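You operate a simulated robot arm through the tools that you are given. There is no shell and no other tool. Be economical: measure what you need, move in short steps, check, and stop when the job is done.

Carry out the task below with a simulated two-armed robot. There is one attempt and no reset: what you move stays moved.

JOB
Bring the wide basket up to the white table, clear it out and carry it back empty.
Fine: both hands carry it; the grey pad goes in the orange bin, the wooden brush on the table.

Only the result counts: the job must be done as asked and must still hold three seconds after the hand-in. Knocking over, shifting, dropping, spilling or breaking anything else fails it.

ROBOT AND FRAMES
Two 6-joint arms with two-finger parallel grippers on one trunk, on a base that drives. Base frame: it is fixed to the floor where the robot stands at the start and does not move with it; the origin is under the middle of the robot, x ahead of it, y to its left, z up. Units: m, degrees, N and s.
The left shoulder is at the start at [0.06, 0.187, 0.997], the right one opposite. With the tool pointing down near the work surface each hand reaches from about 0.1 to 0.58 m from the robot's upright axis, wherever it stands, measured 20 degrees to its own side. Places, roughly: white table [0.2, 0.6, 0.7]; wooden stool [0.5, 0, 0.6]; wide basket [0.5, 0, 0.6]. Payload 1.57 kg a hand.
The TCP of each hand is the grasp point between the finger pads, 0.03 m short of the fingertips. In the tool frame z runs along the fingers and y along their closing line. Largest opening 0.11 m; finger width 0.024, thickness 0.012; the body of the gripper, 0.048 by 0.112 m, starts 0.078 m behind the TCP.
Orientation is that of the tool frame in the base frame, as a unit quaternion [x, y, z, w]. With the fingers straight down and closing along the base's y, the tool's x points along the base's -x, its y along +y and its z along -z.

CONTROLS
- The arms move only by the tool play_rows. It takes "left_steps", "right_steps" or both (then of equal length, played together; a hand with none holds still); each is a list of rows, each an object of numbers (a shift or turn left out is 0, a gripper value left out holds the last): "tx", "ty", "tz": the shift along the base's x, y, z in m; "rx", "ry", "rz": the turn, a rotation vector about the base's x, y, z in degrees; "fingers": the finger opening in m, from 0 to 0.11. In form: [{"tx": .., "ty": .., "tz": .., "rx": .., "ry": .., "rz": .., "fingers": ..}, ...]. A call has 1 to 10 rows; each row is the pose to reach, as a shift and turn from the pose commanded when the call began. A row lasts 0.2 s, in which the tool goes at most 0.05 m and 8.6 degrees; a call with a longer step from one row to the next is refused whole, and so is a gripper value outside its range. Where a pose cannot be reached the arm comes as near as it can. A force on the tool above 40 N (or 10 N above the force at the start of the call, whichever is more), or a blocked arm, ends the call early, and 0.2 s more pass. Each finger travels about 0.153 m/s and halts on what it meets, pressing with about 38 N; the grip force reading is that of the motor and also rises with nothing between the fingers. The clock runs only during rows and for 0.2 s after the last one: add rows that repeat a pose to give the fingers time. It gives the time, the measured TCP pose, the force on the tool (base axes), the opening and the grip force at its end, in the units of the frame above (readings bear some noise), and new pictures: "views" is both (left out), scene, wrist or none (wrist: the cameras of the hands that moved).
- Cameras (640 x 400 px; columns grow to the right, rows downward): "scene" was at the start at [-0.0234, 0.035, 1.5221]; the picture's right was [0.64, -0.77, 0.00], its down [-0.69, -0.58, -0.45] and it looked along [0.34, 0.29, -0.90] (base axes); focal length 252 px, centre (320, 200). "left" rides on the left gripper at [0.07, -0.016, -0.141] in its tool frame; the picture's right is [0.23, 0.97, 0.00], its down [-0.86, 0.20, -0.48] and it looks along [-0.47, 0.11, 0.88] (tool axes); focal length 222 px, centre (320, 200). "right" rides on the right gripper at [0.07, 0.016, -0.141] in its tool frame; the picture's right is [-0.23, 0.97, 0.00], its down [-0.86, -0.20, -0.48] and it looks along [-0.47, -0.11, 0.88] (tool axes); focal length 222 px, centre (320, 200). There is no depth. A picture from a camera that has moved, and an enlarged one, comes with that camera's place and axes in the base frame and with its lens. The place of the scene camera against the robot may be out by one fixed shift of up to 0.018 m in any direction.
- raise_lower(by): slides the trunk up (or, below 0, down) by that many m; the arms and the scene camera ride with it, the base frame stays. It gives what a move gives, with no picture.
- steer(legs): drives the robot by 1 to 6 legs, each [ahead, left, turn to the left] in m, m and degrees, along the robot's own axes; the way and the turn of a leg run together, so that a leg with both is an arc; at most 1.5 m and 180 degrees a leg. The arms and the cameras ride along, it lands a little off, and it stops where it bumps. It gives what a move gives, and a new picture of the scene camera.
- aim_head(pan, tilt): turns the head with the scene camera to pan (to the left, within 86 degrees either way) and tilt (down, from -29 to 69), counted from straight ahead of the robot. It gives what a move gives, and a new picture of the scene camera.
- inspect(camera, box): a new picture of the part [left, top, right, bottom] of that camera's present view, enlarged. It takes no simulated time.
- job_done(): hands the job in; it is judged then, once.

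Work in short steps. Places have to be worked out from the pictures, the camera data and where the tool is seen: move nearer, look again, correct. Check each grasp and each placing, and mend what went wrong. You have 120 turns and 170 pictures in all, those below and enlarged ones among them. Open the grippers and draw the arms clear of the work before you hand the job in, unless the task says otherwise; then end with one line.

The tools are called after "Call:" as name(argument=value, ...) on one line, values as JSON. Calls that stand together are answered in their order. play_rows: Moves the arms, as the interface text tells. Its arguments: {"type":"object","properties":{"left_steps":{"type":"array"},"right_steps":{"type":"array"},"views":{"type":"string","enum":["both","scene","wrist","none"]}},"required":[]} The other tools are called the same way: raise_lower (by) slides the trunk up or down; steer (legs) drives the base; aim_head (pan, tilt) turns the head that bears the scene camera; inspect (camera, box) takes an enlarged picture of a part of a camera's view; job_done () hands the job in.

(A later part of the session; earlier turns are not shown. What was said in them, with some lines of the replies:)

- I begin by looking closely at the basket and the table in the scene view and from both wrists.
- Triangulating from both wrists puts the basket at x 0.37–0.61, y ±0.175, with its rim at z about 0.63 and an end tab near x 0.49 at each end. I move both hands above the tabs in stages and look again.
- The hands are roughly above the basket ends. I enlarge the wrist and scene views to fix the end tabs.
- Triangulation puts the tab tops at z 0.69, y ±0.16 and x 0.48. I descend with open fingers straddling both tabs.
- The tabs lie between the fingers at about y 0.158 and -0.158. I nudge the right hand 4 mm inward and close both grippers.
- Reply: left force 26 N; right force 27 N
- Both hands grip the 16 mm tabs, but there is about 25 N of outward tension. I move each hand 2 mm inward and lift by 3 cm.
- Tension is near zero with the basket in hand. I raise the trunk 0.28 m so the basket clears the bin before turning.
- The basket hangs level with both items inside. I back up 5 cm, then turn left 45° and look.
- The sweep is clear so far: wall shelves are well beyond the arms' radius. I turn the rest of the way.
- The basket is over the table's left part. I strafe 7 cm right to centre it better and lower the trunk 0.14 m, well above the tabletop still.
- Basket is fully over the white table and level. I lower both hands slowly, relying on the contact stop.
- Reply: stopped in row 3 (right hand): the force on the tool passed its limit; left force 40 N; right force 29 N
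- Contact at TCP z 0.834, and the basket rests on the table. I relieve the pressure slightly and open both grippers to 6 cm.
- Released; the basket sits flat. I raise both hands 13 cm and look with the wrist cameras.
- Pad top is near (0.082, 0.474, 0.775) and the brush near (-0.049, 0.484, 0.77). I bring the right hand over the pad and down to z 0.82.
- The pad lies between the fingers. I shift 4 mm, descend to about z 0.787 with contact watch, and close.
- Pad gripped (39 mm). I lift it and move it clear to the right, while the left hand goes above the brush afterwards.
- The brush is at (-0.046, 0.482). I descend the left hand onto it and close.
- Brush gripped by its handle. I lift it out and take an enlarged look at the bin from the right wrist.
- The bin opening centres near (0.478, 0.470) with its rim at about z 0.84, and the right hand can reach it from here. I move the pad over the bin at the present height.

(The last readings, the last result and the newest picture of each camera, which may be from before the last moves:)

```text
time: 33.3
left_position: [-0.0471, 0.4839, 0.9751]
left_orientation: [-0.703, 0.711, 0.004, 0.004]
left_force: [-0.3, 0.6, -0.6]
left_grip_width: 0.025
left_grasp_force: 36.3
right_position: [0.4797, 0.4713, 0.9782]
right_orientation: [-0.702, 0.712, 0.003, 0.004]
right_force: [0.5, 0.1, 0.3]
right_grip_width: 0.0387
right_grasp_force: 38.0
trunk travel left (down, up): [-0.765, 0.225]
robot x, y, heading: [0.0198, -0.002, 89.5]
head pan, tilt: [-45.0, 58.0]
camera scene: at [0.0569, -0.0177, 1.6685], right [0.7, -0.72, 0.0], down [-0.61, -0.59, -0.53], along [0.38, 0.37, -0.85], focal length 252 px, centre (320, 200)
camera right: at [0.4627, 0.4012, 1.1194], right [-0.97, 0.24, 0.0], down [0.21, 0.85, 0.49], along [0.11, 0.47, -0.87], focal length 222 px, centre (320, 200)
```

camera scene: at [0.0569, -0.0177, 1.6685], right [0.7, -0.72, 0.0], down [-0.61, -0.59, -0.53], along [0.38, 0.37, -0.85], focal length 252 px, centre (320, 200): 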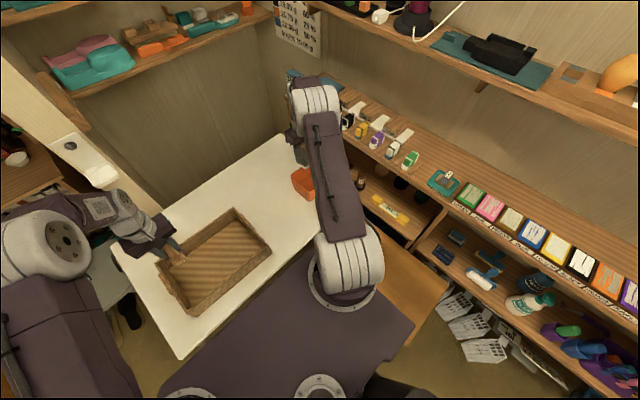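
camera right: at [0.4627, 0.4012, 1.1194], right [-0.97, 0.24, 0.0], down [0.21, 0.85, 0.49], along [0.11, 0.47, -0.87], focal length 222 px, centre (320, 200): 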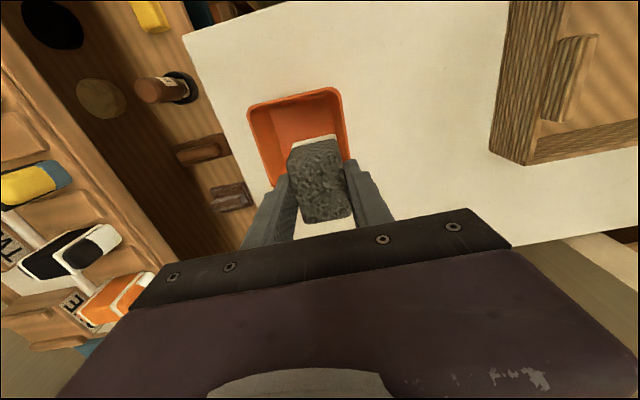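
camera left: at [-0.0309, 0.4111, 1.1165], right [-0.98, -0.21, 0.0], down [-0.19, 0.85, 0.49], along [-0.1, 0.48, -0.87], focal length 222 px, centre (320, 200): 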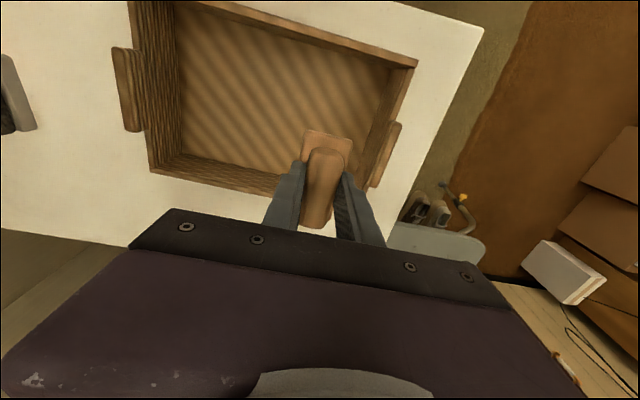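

Two-view triangulation refines the bin rim to z 0.817 and its centre to (0.500, 0.472). I move 2 cm right and lower to z 0.84.

Call:
play_rows(right_steps=[{"tx": 0.02, "ty": 0.001, "tz": -0.02}, {"tx": 0.02, "ty": 0.001, "tz": -0.05}, {"tx": 0.02, "ty": 0.001, "tz": -0.08}, {"tx": 0.02, "ty": 0.001, "tz": -0.11}, {"tx": 0.02, "ty": 0.001, "tz": -0.138}], views="wrist")

```text
time: 34.5
left_position: [-0.0465, 0.4826, 0.9751]
left_orientation: [-0.702, 0.712, 0.004, 0.004]
left_force: [-0.5, -0.1, -0.5]
left_grip_width: 0.0248
left_grasp_force: 36.8
right_position: [0.5013, 0.4727, 0.8403]
right_orientation: [-0.703, 0.712, 0.003, 0.004]
right_force: [0.3, -0.3, -0.6]
right_grip_width: 0.0388
right_grasp_force: 38.0
trunk travel left (down, up): [-0.765, 0.225]
robot x, y, heading: [0.0191, 0.0018, 89.4]
head pan, tilt: [-45.0, 58.0]
camera right: at [0.4851, 0.4026, 0.9814], right [-0.97, 0.24, 0.0], down [0.21, 0.85, 0.49], along [0.11, 0.47, -0.87], focal length 222 px, centre (320, 200)
```

right: 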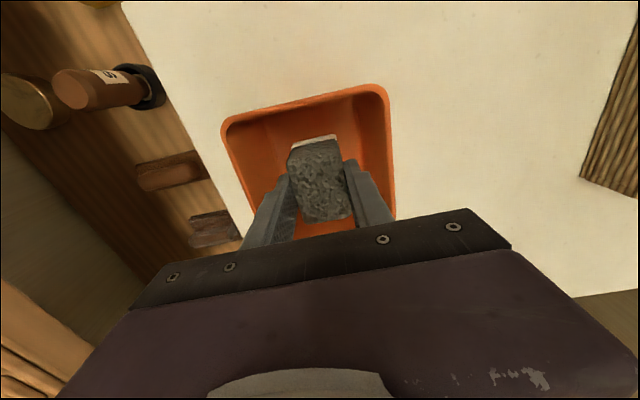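

The pad is centred in the bin opening. I lower 2 cm further, open to 6 cm, and withdraw upward.

Call:
play_rows(right_steps=[{"tz": -0.01}, {"tz": -0.02}, {"tz": -0.02, "fingers": 0.05}, {"tz": -0.02, "fingers": 0.058}, {"tz": -0.02, "fingers": 0.058}, {"tz": 0.01}, {"tz": 0.05}, {"tz": 0.1}, {"tz": 0.138}], views="wrist")

```text
time: 36.5
left_position: [-0.0477, 0.4826, 0.9763]
left_orientation: [-0.703, 0.711, 0.003, 0.004]
left_force: [-0.3, -1.1, -0.2]
left_grip_width: 0.0251
left_grasp_force: 36.6
right_position: [0.4986, 0.471, 0.9779]
right_orientation: [-0.703, 0.712, 0.004, 0.003]
right_force: [-0.1, -0.1, -0.4]
right_grip_width: 0.0579
right_grasp_force: 0.1
trunk travel left (down, up): [-0.765, 0.225]
robot x, y, heading: [0.0171, 0.0053, 89.4]
head pan, tilt: [-45.0, 58.0]
camera right: at [0.4809, 0.3992, 1.1194], right [-0.97, 0.24, 0.0], down [0.21, 0.85, 0.49], along [0.11, 0.47, -0.87], focal length 222 px, centre (320, 200)
```

right: 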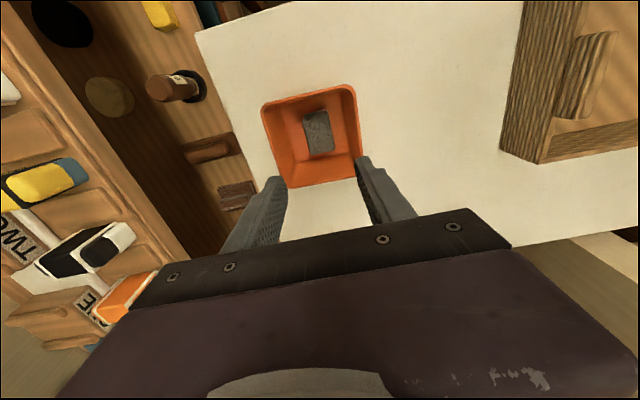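

The pad lies in the bin. Now I bring the right hand back and carry the brush to the free strip left of the basket, at about (-0.195, 0.39); the table edge there is at x -0.243.

Call:
play_rows(right_steps=[{"tx": -0.04}, {"tx": -0.08}, {"tx": -0.12}, {"tx": -0.16}, {"tx": -0.2}, {"tx": -0.23}, {"tx": -0.23}, {"tx": -0.23}], left_steps=[{"tx": -0.037, "ty": -0.023}, {"tx": -0.074, "ty": -0.046}, {"tx": -0.11, "ty": -0.07}, {"tx": -0.147, "ty": -0.093}, {"tx": -0.147, "ty": -0.093, "tz": -0.04}, {"tx": -0.147, "ty": -0.093, "tz": -0.08}, {"tx": -0.147, "ty": -0.093, "tz": -0.12}, {"tx": -0.147, "ty": -0.093, "tz": -0.16}], views="wrist")

Call:
aim_head(pan=0, tilt=62)

```text
time: 38.3
left_position: [-0.196, 0.3901, 0.8135]
left_orientation: [-0.703, 0.711, 0.004, 0.003]
left_force: [-0.1, 0.0, -0.6]
left_grip_width: 0.0249
left_grasp_force: 36.5
right_position: [0.2698, 0.4728, 0.9784]
right_orientation: [-0.703, 0.711, 0.003, 0.003]
right_force: [-0.7, -0.4, -0.2]
right_grip_width: 0.058
right_grasp_force: 0.0
trunk travel left (down, up): [-0.765, 0.225]
robot x, y, heading: [0.0242, 0.001, 89.1]
head pan, tilt: [-45.0, 58.0]
camera right: at [0.2525, 0.4022, 1.1193], right [-0.97, 0.24, 0.0], down [0.21, 0.85, 0.49], along [0.11, 0.47, -0.87], focal length 222 px, centre (320, 200)
camera left: at [-0.1796, 0.3192, 0.954], right [-0.98, -0.22, 0.0], down [-0.19, 0.85, 0.49], along [-0.1, 0.48, -0.87], focal length 222 px, centre (320, 200)
```

right: 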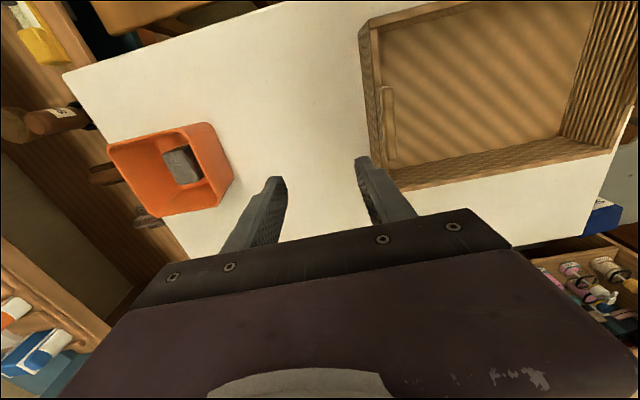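
left: 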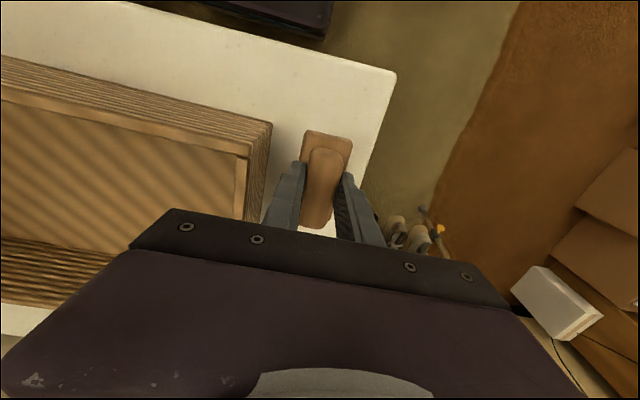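

```text
time: 39.4
left_position: [-0.1953, 0.3898, 0.8153]
left_orientation: [-0.702, 0.712, 0.004, 0.003]
left_force: [0.0, 0.2, -0.5]
left_grip_width: 0.0248
left_grasp_force: 36.9
right_position: [0.2696, 0.4726, 0.9782]
right_orientation: [-0.702, 0.712, 0.004, 0.003]
right_force: [0.3, 0.0, 0.3]
right_grip_width: 0.0583
right_grasp_force: 0.1
trunk travel left (down, up): [-0.765, 0.225]
robot x, y, heading: [0.018, 0.0016, 89.5]
head pan, tilt: [0.0, 62.0]
camera scene: at [0.0086, -0.0013, 1.6638], right [1.0, -0.01, 0.0], down [-0.01, -0.88, -0.47], along [0.01, 0.47, -0.88], focal length 252 px, centre (320, 200)
```

scene: 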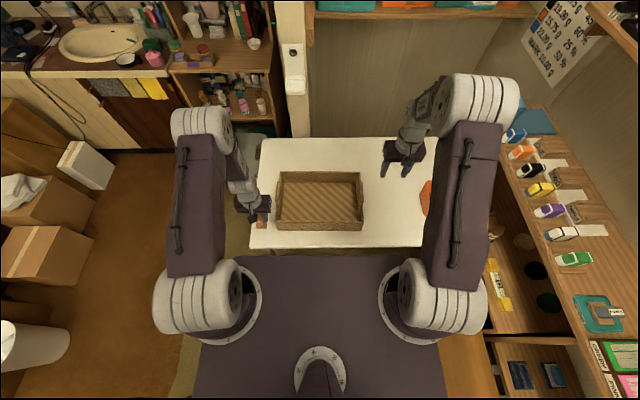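

The brush hangs over the strip with about 2.5 cm to the table edge. I shift 6 mm inward, lower it to the tabletop and look.

Call:
play_rows(left_steps=[{"tx": 0.006, "tz": -0.015}, {"tx": 0.006, "tz": -0.025}, {"tx": 0.006, "tz": -0.03}, {"tx": 0.006, "tz": -0.033}], views="none")

Call:
inspect(camera="scene", box=[220, 170, 310, 250])

Call:
inspect(camera="left", box=[220, 60, 440, 250])

```text
time: 40.4
left_position: [-0.1879, 0.3901, 0.7826]
left_orientation: [-0.703, 0.711, 0.004, 0.003]
left_force: [0.6, -0.3, -0.8]
left_grip_width: 0.0249
left_grasp_force: 36.2
right_position: [0.2711, 0.4717, 0.9775]
right_orientation: [-0.703, 0.712, 0.003, 0.003]
right_force: [0.4, 0.4, 0.5]
right_grip_width: 0.0581
right_grasp_force: 0.0
trunk travel left (down, up): [-0.765, 0.225]
robot x, y, heading: [0.0175, -0.0023, 89.0]
head pan, tilt: [0.0, 62.0]
```

```text
5.00 times, centred on (265, 210) of scene
camera zoom: at [0.0086, -0.0014, 1.6638], right [1.0, -0.01, 0.0], down [-0.01, -0.88, -0.47], along [0.01, 0.47, -0.88], focal length 1261 px, centre (595, 150)
```

zoom: 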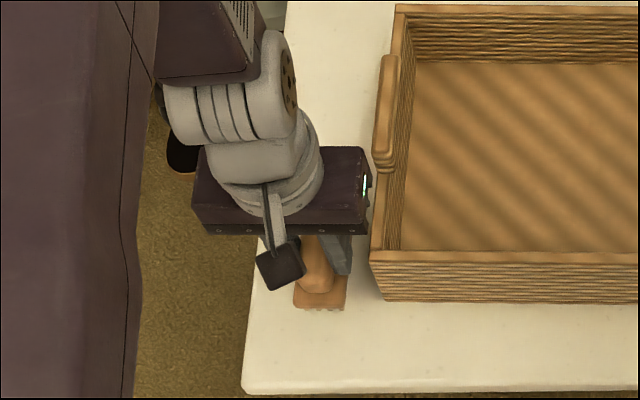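

```text
2.11 times, centred on (330, 155) of left
camera zoom: at [-0.1731, 0.3184, 0.9221], right [-0.98, -0.21, 0.0], down [-0.19, 0.85, 0.49], along [-0.1, 0.48, -0.87], focal length 468 px, centre (299, 295)
```

zoom: 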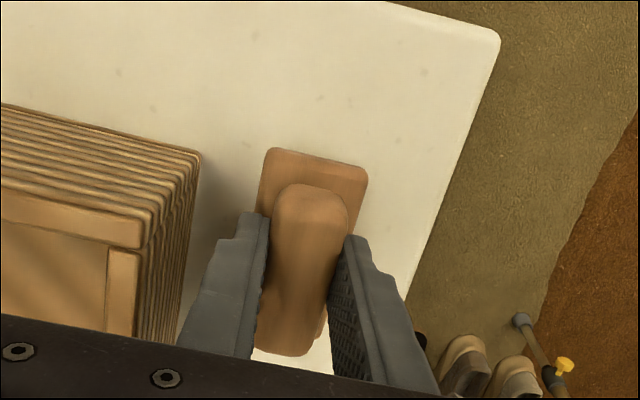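

No contact yet. I lower in small steps, watching the force.

Call:
play_rows(left_steps=[{"tz": -0.002}, {"tz": -0.004}, {"tz": -0.005}], views="none")

```text
time: 41.2
left_position: [-0.1882, 0.3896, 0.7794]
left_orientation: [-0.703, 0.711, 0.005, 0.005]
left_force: [-5.4, 0.2, 20.6]
left_grip_width: 0.0247
left_grasp_force: 36.5
right_position: [0.2691, 0.4708, 0.9788]
right_orientation: [-0.702, 0.712, 0.003, 0.004]
right_force: [0.2, 0.7, 0.6]
right_grip_width: 0.0581
right_grasp_force: 0.0
trunk travel left (down, up): [-0.765, 0.225]
robot x, y, heading: [0.0199, -0.0026, 89.2]
head pan, tilt: [0.0, 62.0]
```

The brush touches the table (20 N). I ease up 1.5 mm, open to 4.5 cm, and rise straight up.

Call:
play_rows(left_steps=[{"tz": 0.0015}, {"tz": 0.0015, "fingers": 0.035}, {"tz": 0.0015, "fingers": 0.045}, {"tz": 0.0015, "fingers": 0.045}, {"tz": 0.03}, {"tz": 0.07}, {"tz": 0.11}, {"tz": 0.15}, {"tz": 0.18}], views="both")

```text
time: 43.2
left_position: [-0.1874, 0.3898, 0.957]
left_orientation: [-0.703, 0.712, 0.004, 0.004]
left_force: [-0.5, 0.3, 0.8]
left_grip_width: 0.0451
left_grasp_force: 0.1
right_position: [0.2701, 0.4716, 0.979]
right_orientation: [-0.703, 0.711, 0.004, 0.004]
right_force: [-0.3, 0.3, -0.4]
right_grip_width: 0.0577
right_grasp_force: 0.0
trunk travel left (down, up): [-0.765, 0.225]
robot x, y, heading: [0.02, -0.0007, 89.1]
head pan, tilt: [0.0, 62.0]
camera scene: at [0.0088, -0.0025, 1.6638], right [1.0, -0.01, 0.0], down [-0.01, -0.88, -0.47], along [0.01, 0.47, -0.88], focal length 252 px, centre (320, 200)
camera left: at [-0.1718, 0.3188, 1.0981], right [-0.98, -0.21, 0.0], down [-0.19, 0.85, 0.49], along [-0.1, 0.48, -0.87], focal length 222 px, centre (320, 200)
```

scene: 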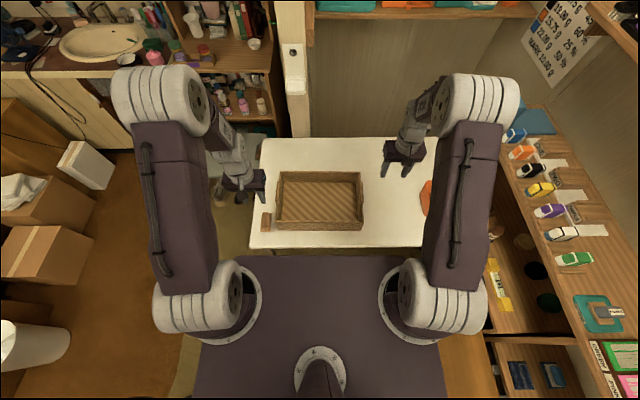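
left: 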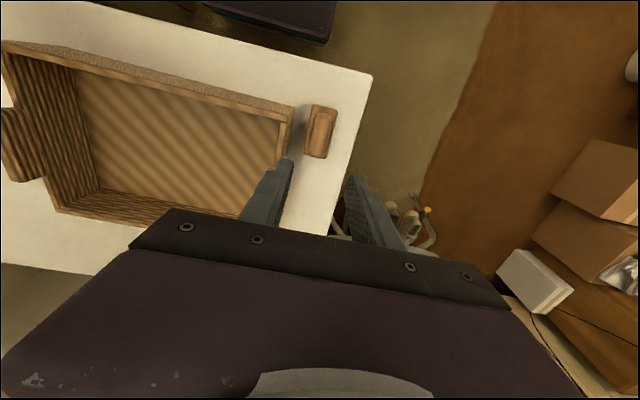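

The brush rests on the table. I return both hands above the tabs, opened 6 cm, and descend to the earlier grasp pose.

Call:
play_rows(left_steps=[{"tx": 0.02, "ty": 0.035, "fingers": 0.06}, {"tx": 0.04, "ty": 0.07}, {"tx": 0.055, "ty": 0.095}, {"tx": 0.055, "ty": 0.095, "tz": -0.03}, {"tx": 0.055, "ty": 0.095, "tz": -0.06}, {"tx": 0.055, "ty": 0.095, "tz": -0.08}], right_steps=[{"tx": -0.035, "ty": 0.004, "fingers": 0.06}, {"tx": -0.07, "ty": 0.008}, {"tx": -0.088, "ty": 0.011}, {"tx": -0.088, "ty": 0.011, "tz": -0.04}, {"tx": -0.088, "ty": 0.011, "tz": -0.08}, {"tx": -0.088, "ty": 0.011, "tz": -0.1}], views="wrist")

```text
time: 44.6
left_position: [-0.1337, 0.4859, 0.8758]
left_orientation: [-0.703, 0.712, 0.004, 0.003]
left_force: [0.3, 0.4, 0.5]
left_grip_width: 0.0601
left_grasp_force: 0.0
right_position: [0.1834, 0.4824, 0.8785]
right_orientation: [-0.703, 0.711, 0.003, 0.003]
right_force: [-0.1, 0.7, 0.9]
right_grip_width: 0.0603
right_grasp_force: 0.1
trunk travel left (down, up): [-0.765, 0.225]
robot x, y, heading: [0.0194, 0.0006, 89.3]
head pan, tilt: [0.0, 62.0]
camera right: at [0.1655, 0.4108, 1.0192], right [-0.97, 0.24, 0.0], down [0.21, 0.85, 0.49], along [0.11, 0.47, -0.87], focal length 222 px, centre (320, 200)
camera left: at [-0.1177, 0.4139, 1.0164], right [-0.98, -0.21, 0.0], down [-0.19, 0.85, 0.49], along [-0.1, 0.48, -0.87], focal length 222 px, centre (320, 200)
```

right: 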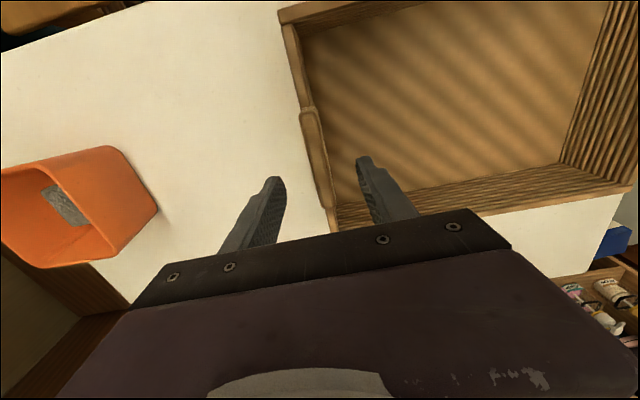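
left: 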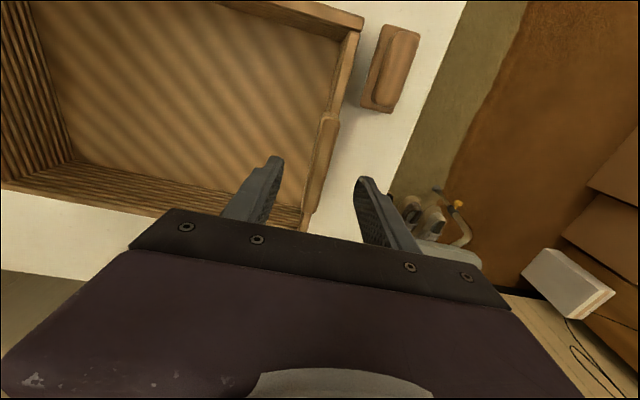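

Both tabs are between the fingers. I descend to z 0.831 and close.

Call:
play_rows(left_steps=[{"tz": -0.02}, {"tz": -0.04}, {"tx": 0.001, "tz": -0.045}, {"tx": 0.001, "tz": -0.045, "fingers": 0.03}, {"tx": 0.001, "tz": -0.045, "fingers": 0.0}, {"tx": 0.001, "tz": -0.045, "fingers": 0.0}, {"tx": 0.001, "tz": -0.045, "fingers": 0.0}], right_steps=[{"tx": -0.003, "tz": -0.02}, {"tx": -0.003, "tz": -0.04}, {"tx": -0.003, "tz": -0.047}, {"tx": -0.003, "tz": -0.047, "fingers": 0.03}, {"tx": -0.003, "tz": -0.047, "fingers": 0.0}, {"tx": -0.003, "tz": -0.047, "fingers": 0.0}, {"tx": -0.003, "tz": -0.047, "fingers": 0.0}], views="none")

```text
time: 46.2
left_position: [-0.1337, 0.485, 0.8312]
left_orientation: [-0.702, 0.712, 0.004, 0.003]
left_force: [-39.0, -2.8, 3.0]
left_grip_width: 0.0159
left_grasp_force: 31.8
right_position: [0.1805, 0.483, 0.8299]
right_orientation: [-0.702, 0.712, 0.003, 0.002]
right_force: [38.5, 4.3, 0.6]
right_grip_width: 0.0162
right_grasp_force: 31.4
trunk travel left (down, up): [-0.765, 0.225]
robot x, y, heading: [0.0187, -0.0009, 89.2]
head pan, tilt: [0.0, 62.0]
```

Both grasped at 16 mm with about 39 N of inward compression. I move each hand 3 mm outward and lift 3 cm.

Call:
play_rows(left_steps=[{"tx": -0.002}, {"tx": -0.003}, {"tx": -0.003, "tz": 0.01}, {"tx": -0.003, "tz": 0.02}, {"tx": -0.003, "tz": 0.03}, {"tx": -0.003, "tz": 0.03}], right_steps=[{"tx": 0.002}, {"tx": 0.003}, {"tx": 0.003, "tz": 0.01}, {"tx": 0.003, "tz": 0.02}, {"tx": 0.003, "tz": 0.03}, {"tx": 0.003, "tz": 0.03}], views="scene")

```text
time: 47.6
left_position: [-0.1342, 0.4867, 0.8615]
left_orientation: [-0.702, 0.712, 0.003, 0.003]
left_force: [39.7, -5.5, -1.0]
left_grip_width: 0.0156
left_grasp_force: 31.7
right_position: [0.1812, 0.4826, 0.8598]
right_orientation: [-0.702, 0.712, 0.005, 0.003]
right_force: [-39.8, 5.2, -2.5]
right_grip_width: 0.0161
right_grasp_force: 31.3
trunk travel left (down, up): [-0.765, 0.225]
robot x, y, heading: [0.0192, -0.0019, 89.4]
head pan, tilt: [0.0, 62.0]
camera scene: at [0.0086, -0.0008, 1.6638], right [1.0, -0.01, 0.0], down [-0.01, -0.88, -0.47], along [0.01, 0.47, -0.88], focal length 252 px, centre (320, 200)
```

scene: 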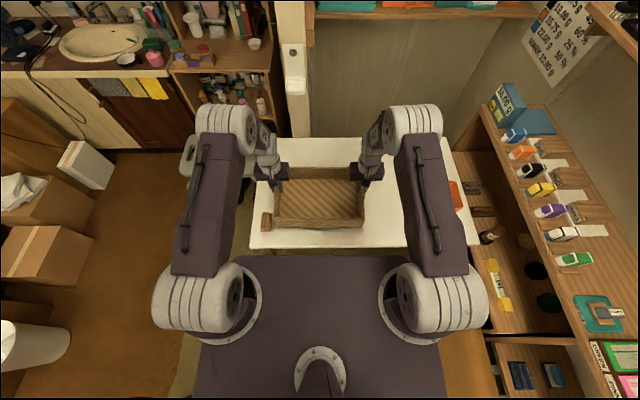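

That overshot to 40 N of tension, so I move each hand 1.5 mm inward.

Call:
play_rows(left_steps=[{"tx": 0.0015}, {"tx": 0.0015}], right_steps=[{"tx": -0.0015}, {"tx": -0.0015}], views="none")

Call:
raise_lower(by=0.12)

```text
time: 48.2
left_position: [-0.134, 0.4864, 0.8621]
left_orientation: [-0.702, 0.712, 0.003, 0.004]
left_force: [32.4, -3.8, -0.3]
left_grip_width: 0.016
left_grasp_force: 31.9
right_position: [0.1805, 0.4817, 0.8612]
right_orientation: [-0.703, 0.711, 0.003, 0.004]
right_force: [-32.0, 4.5, -3.4]
right_grip_width: 0.0158
right_grasp_force: 31.6
trunk travel left (down, up): [-0.765, 0.225]
robot x, y, heading: [0.0199, 0.0027, 89.1]
head pan, tilt: [0.0, 62.0]
```

```text
time: 49.7
left_position: [-0.1341, 0.4857, 0.9821]
left_orientation: [-0.702, 0.712, 0.003, 0.003]
left_force: [31.5, -4.6, -0.8]
left_grip_width: 0.016
left_grasp_force: 31.6
right_position: [0.1804, 0.4826, 0.9815]
right_orientation: [-0.703, 0.712, 0.003, 0.003]
right_force: [-31.7, 5.3, -2.4]
right_grip_width: 0.0159
right_grasp_force: 31.5
trunk travel left (down, up): [-0.885, 0.105]
robot x, y, heading: [0.0175, -0.0014, 89.2]
head pan, tilt: [0.0, 62.0]
```

Still about 32 N tension; another 1.5 mm inward each.

Call:
play_rows(left_steps=[{"tx": 0.0015}, {"tx": 0.0015}], right_steps=[{"tx": -0.0015}, {"tx": -0.0015}], views="none")

Call:
aim_head(pan=0, tilt=55)

```text
time: 50.3
left_position: [-0.1339, 0.4855, 0.982]
left_orientation: [-0.703, 0.711, 0.004, 0.003]
left_force: [-3.6, -4.7, -1.0]
left_grip_width: 0.0159
left_grasp_force: 31.7
right_position: [0.1798, 0.482, 0.9816]
right_orientation: [-0.702, 0.712, 0.003, 0.003]
right_force: [3.6, 6.2, -3.6]
right_grip_width: 0.0158
right_grasp_force: 31.2
trunk travel left (down, up): [-0.885, 0.105]
robot x, y, heading: [0.0229, -0.0015, 89.4]
head pan, tilt: [0.0, 62.0]
```

```text
time: 51.0
left_position: [-0.1332, 0.4866, 0.9823]
left_orientation: [-0.703, 0.711, 0.004, 0.002]
left_force: [-28.3, -3.6, -1.8]
left_grip_width: 0.016
left_grasp_force: 31.4
right_position: [0.1802, 0.4826, 0.9813]
right_orientation: [-0.702, 0.712, 0.003, 0.003]
right_force: [29.5, 3.6, -3.0]
right_grip_width: 0.0159
right_grasp_force: 31.8
trunk travel left (down, up): [-0.885, 0.105]
robot x, y, heading: [0.0184, -0.0017, 89.2]
head pan, tilt: [0.0, 55.0]
camera scene: at [0.0086, 0.0069, 1.7921], right [1.0, -0.01, 0.0], down [-0.01, -0.82, -0.57], along [0.01, 0.57, -0.82], focal length 252 px, centre (320, 200)
```

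scene: 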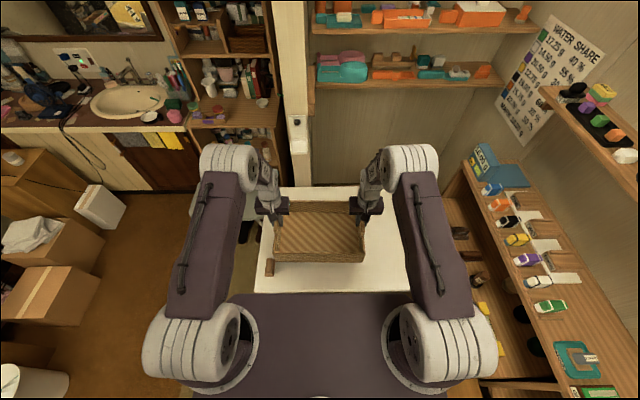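

There is a slow lag in the force; I back out 1 mm each, then strafe left 7 cm and turn right 45°, checking the view.

Call:
play_rows(left_steps=[{"tx": -0.001}, {"tx": -0.001}, {"tx": -0.001}, {"tx": -0.001}], right_steps=[{"tx": 0.001}, {"tx": 0.001}, {"tx": 0.001}, {"tx": 0.001}], views="none")

Call:
steer(legs=[[0, 0.07, 0], [0, 0, -45]])

```text
time: 52.0
left_position: [-0.1336, 0.4853, 0.9809]
left_orientation: [-0.702, 0.712, 0.003, 0.003]
left_force: [-27.2, -4.2, -1.8]
left_grip_width: 0.016
left_grasp_force: 31.5
right_position: [0.1816, 0.4824, 0.9802]
right_orientation: [-0.702, 0.712, 0.003, 0.003]
right_force: [27.0, 4.7, -3.8]
right_grip_width: 0.0161
right_grasp_force: 31.8
trunk travel left (down, up): [-0.885, 0.105]
robot x, y, heading: [0.0206, -0.0017, 89.4]
head pan, tilt: [0.0, 55.0]
```

```text
time: 55.0
left_position: [0.1837, 0.4536, 0.9817]
left_orientation: [-0.378, 0.926, 0.002, 0.004]
left_force: [-26.1, 19.3, 0.2]
left_grip_width: 0.0161
left_grasp_force: 31.5
right_position: [0.4038, 0.2295, 0.9811]
right_orientation: [-0.378, 0.926, 0.001, 0.004]
right_force: [26.2, -19.1, -2.4]
right_grip_width: 0.0159
right_grasp_force: 31.4
trunk travel left (down, up): [-0.885, 0.105]
robot x, y, heading: [-0.0517, -0.0005, 44.7]
head pan, tilt: [0.0, 55.0]
camera scene: at [-0.0534, 0.0042, 1.7921], right [0.7, -0.71, 0.0], down [-0.58, -0.57, -0.57], along [0.41, 0.4, -0.82], focal length 252 px, centre (320, 200)
```

scene: 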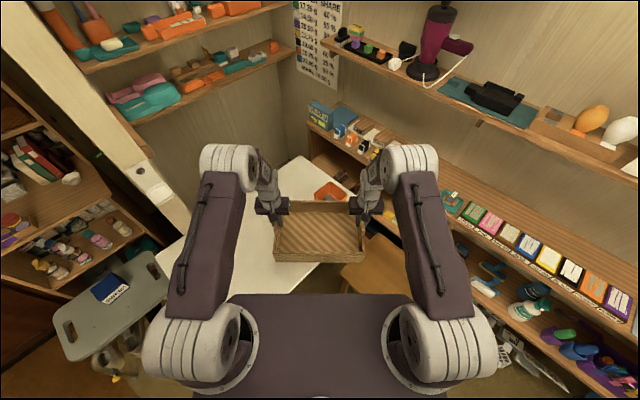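

Carry is steady. I complete the turn to heading 0 and drive the 5 cm forward.

Call:
steer(legs=[[0, 0, -44.6], [0.05, 0, 0]])

```text
time: 58.0
left_position: [0.4775, 0.156, 0.9858]
left_orientation: [0.004, 1.0, 0.001, 0.007]
left_force: [-5.1, 4.7, 0.3]
left_grip_width: 0.0158
left_grasp_force: 32.1
right_position: [0.4773, -0.1574, 0.9849]
right_orientation: [0.003, 1.0, 0.0, 0.008]
right_force: [4.9, -4.6, -3.4]
right_grip_width: 0.0158
right_grasp_force: 31.6
trunk travel left (down, up): [-0.885, 0.105]
robot x, y, heading: [0.0003, 0.0028, -0.7]
head pan, tilt: [0.0, 55.0]
camera scene: at [-0.0115, -0.0052, 1.7923], right [-0.01, -1.0, 0.0], down [-0.82, 0.01, -0.58], along [0.58, 0.0, -0.82], focal length 252 px, centre (320, 200)
```

scene: 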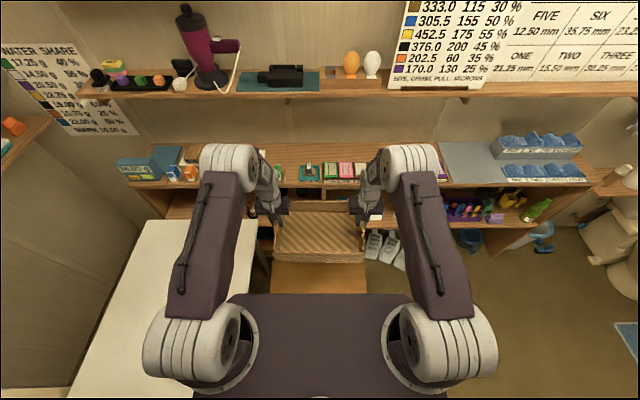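

The hands are back within 3 mm of the pick-up place. I lower the trunk 0.27 m, leaving about 4 cm above the stool.

Call:
raise_lower(by=-0.27)

Call:
aim_head(pan=0, tilt=60)

Call:
inspect(camera="scene", box=[230, 150, 410, 270])

```text
time: 60.8
left_position: [0.4846, 0.1562, 0.7124]
left_orientation: [0.005, 1.0, 0.001, 0.005]
left_force: [-4.4, 0.8, -0.1]
left_grip_width: 0.0157
left_grasp_force: 31.2
right_position: [0.4836, -0.1573, 0.7115]
right_orientation: [0.004, 1.0, 0.0, 0.004]
right_force: [4.5, -1.0, -4.1]
right_grip_width: 0.016
right_grasp_force: 31.1
trunk travel left (down, up): [-0.615, 0.375]
robot x, y, heading: [-0.0014, 0.0017, -0.4]
head pan, tilt: [0.0, 55.0]
```

```text
time: 61.4
left_position: [0.4845, 0.1564, 0.7117]
left_orientation: [0.004, 1.0, 0.001, 0.004]
left_force: [-4.8, 1.4, 0.1]
left_grip_width: 0.0157
left_grasp_force: 31.5
right_position: [0.4834, -0.1576, 0.7111]
right_orientation: [0.004, 1.0, 0.0, 0.004]
right_force: [4.4, -0.6, -2.9]
right_grip_width: 0.0161
right_grasp_force: 31.2
trunk travel left (down, up): [-0.615, 0.375]
robot x, y, heading: [-0.0027, -0.0002, -0.3]
head pan, tilt: [0.0, 60.0]
camera scene: at [-0.0043, -0.0056, 1.5161], right [-0.01, -1.0, 0.0], down [-0.87, 0.01, -0.5], along [0.5, 0.0, -0.87], focal length 252 px, centre (320, 200)
```

scene: 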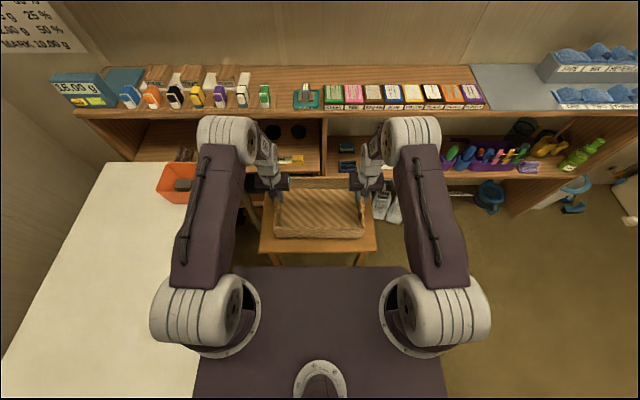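

```text
3.33 times, centred on (320, 210) of scene
camera zoom: at [-0.0043, -0.0056, 1.5161], right [-0.01, -1.0, 0.0], down [-0.87, 0.01, -0.5], along [0.5, 0.0, -0.87], focal length 841 px, centre (320, 167)
```

zoom: 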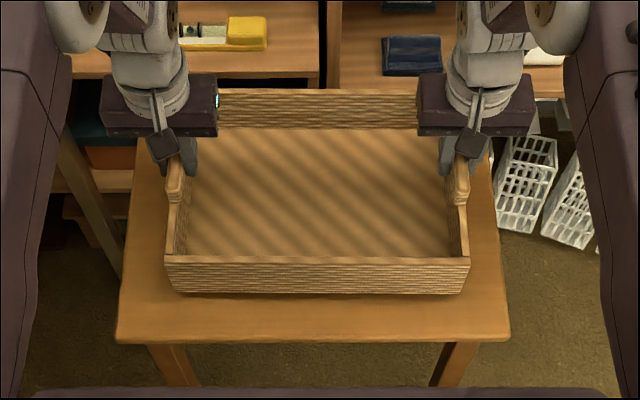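

The basket hovers level over the stool, 3 mm too far ahead. I correct that and lower slowly to contact.

Call:
play_rows(left_steps=[{"tx": -0.003, "ty": 0.001, "tz": -0.01}, {"tx": -0.003, "ty": 0.001, "tz": -0.02}, {"tx": -0.003, "ty": 0.001, "tz": -0.026}, {"tx": -0.003, "ty": 0.001, "tz": -0.03}, {"tx": -0.003, "ty": 0.001, "tz": -0.033}, {"tx": -0.003, "ty": 0.001, "tz": -0.035}, {"tx": -0.003, "ty": 0.001, "tz": -0.036}], right_steps=[{"tx": -0.003, "ty": 0.001, "tz": -0.01}, {"tx": -0.003, "ty": 0.001, "tz": -0.02}, {"tx": -0.003, "ty": 0.001, "tz": -0.026}, {"tx": -0.003, "ty": 0.001, "tz": -0.03}, {"tx": -0.003, "ty": 0.001, "tz": -0.033}, {"tx": -0.003, "ty": 0.001, "tz": -0.035}, {"tx": -0.003, "ty": 0.001, "tz": -0.036}], views="none")

```text
time: 63.0
left_position: [0.478, 0.1571, 0.6803]
left_orientation: [0.004, 1.0, 0.001, 0.008]
left_force: [6.2, -8.7, 29.3]
left_grip_width: 0.0161
left_grasp_force: 31.5
right_position: [0.4764, -0.1577, 0.6776]
right_orientation: [0.004, 1.0, 0.001, 0.008]
right_force: [1.8, 5.3, 29.4]
right_grip_width: 0.0161
right_grasp_force: 31.0
trunk travel left (down, up): [-0.615, 0.375]
robot x, y, heading: [0.0015, 0.0015, -0.3]
head pan, tilt: [0.0, 60.0]
```

The stool carries the basket (about 29 N each hand). I open both hands slowly.

Call:
play_rows(left_steps=[{"fingers": 0.016}, {"fingers": 0.03}, {"fingers": 0.06}, {"fingers": 0.06}, {"fingers": 0.06}], right_steps=[{"fingers": 0.016}, {"fingers": 0.03}, {"fingers": 0.06}, {"fingers": 0.06}, {"fingers": 0.06}], views="wrist")

```text
time: 64.2
left_position: [0.4805, 0.1562, 0.6766]
left_orientation: [0.004, 1.0, 0.001, 0.005]
left_force: [-0.1, 0.9, -1.2]
left_grip_width: 0.0599
left_grasp_force: 0.1
right_position: [0.4801, -0.1568, 0.6767]
right_orientation: [0.003, 1.0, -0.001, 0.004]
right_force: [0.3, 0.2, 0.5]
right_grip_width: 0.0599
right_grasp_force: 0.1
trunk travel left (down, up): [-0.615, 0.375]
robot x, y, heading: [0.0021, -0.0027, -0.5]
head pan, tilt: [0.0, 60.0]
camera right: at [0.4088, -0.1406, 0.8168], right [0.23, 0.97, 0.0], down [0.85, -0.21, 0.49], along [0.47, -0.11, -0.87], focal length 222 px, centre (320, 200)
camera left: at [0.4101, 0.1412, 0.8174], right [-0.22, 0.98, 0.0], down [0.85, 0.19, 0.49], along [0.47, 0.11, -0.87], focal length 222 px, centre (320, 200)
```

right: 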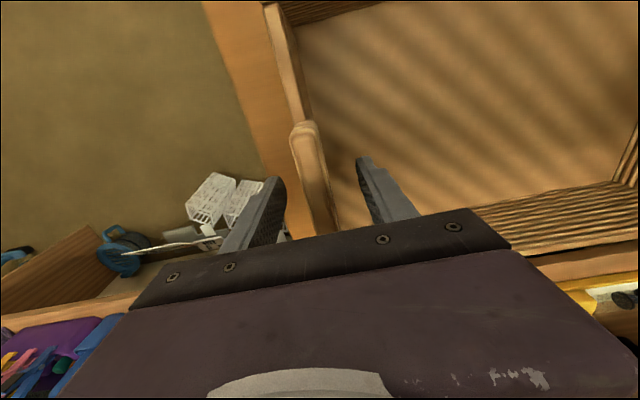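
left: 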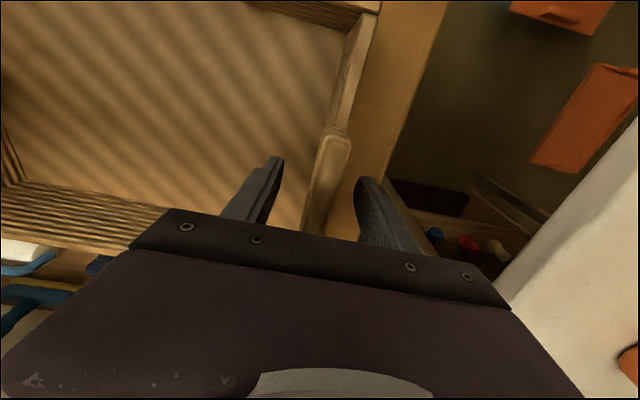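

Released with the tabs clear of both fingers. I raise the hands straight up and draw them back.

Call:
play_rows(left_steps=[{"tz": 0.03}, {"tz": 0.07}, {"tz": 0.11}, {"tz": 0.15}, {"tz": 0.19}, {"tz": 0.23}, {"tx": -0.03, "tz": 0.26}, {"tx": -0.06, "tz": 0.28}, {"tx": -0.1, "tz": 0.3}], right_steps=[{"tz": 0.03}, {"tz": 0.07}, {"tz": 0.11}, {"tz": 0.15}, {"tz": 0.19}, {"tz": 0.23}, {"tx": -0.03, "tz": 0.26}, {"tx": -0.06, "tz": 0.28}, {"tx": -0.1, "tz": 0.3}], views="none")

Call:
inspect(camera="scene", box=[230, 150, 410, 270])

Call:
aim_head(pan=55, tilt=58)

```text
time: 66.2
left_position: [0.3756, 0.1578, 0.9756]
left_orientation: [0.005, 1.0, 0.0, 0.007]
left_force: [-0.5, -1.0, -0.5]
left_grip_width: 0.0599
left_grasp_force: 0.0
right_position: [0.3762, -0.1574, 0.9788]
right_orientation: [0.004, 1.0, 0.0, 0.006]
right_force: [-0.8, 0.3, 0.0]
right_grip_width: 0.06
right_grasp_force: 0.0
trunk travel left (down, up): [-0.615, 0.375]
robot x, y, heading: [-0.0038, 0.0004, -0.2]
head pan, tilt: [0.0, 60.0]
```

```text
3.33 times, centred on (320, 210) of scene
camera zoom: at [-0.0105, -0.0056, 1.5161], right [-0.01, -1.0, 0.0], down [-0.86, 0.01, -0.5], along [0.5, 0.0, -0.86], focal length 841 px, centre (320, 167)
```

zoom: 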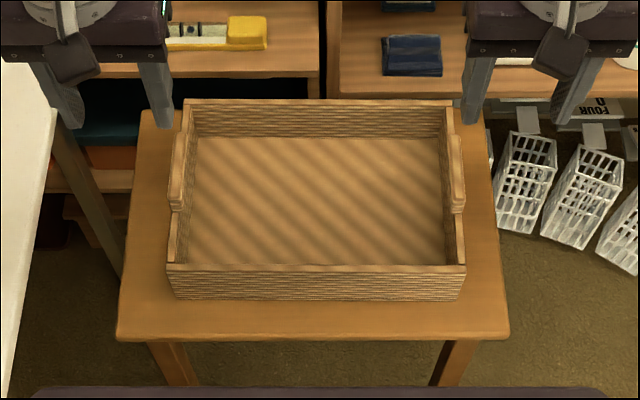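

```text
time: 67.5
left_position: [0.38, 0.1559, 0.9761]
left_orientation: [0.004, 1.0, 0.001, 0.004]
left_force: [0.1, 0.1, -0.8]
left_grip_width: 0.0599
left_grasp_force: 0.1
right_position: [0.3802, -0.1583, 0.9761]
right_orientation: [0.004, 1.0, -0.001, 0.005]
right_force: [0.2, 0.5, 0.2]
right_grip_width: 0.0596
right_grasp_force: 0.0
trunk travel left (down, up): [-0.615, 0.375]
robot x, y, heading: [-0.001, -0.0033, -0.5]
head pan, tilt: [55.0, 58.0]
camera scene: at [-0.0314, 0.051, 1.5185], right [0.81, -0.58, 0.0], down [-0.49, -0.69, -0.53], along [0.31, 0.43, -0.85], focal length 252 px, centre (320, 200)
```

scene: 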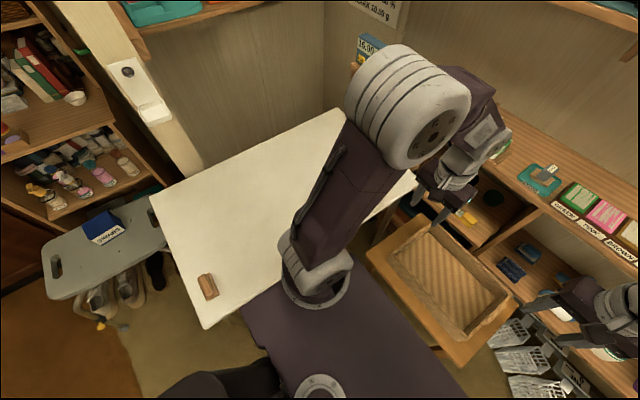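

The empty basket is back on the stool, the brush is on the table and the pad is in the bin. Both grippers are open and clear, so I hand in.

Call:
job_done()

```text
The job is handed in.
```

I handed the job in: both hands carried the basket to the white table and brought it back empty to the stool, with the grey pad in the orange bin and the wooden brush on the table.
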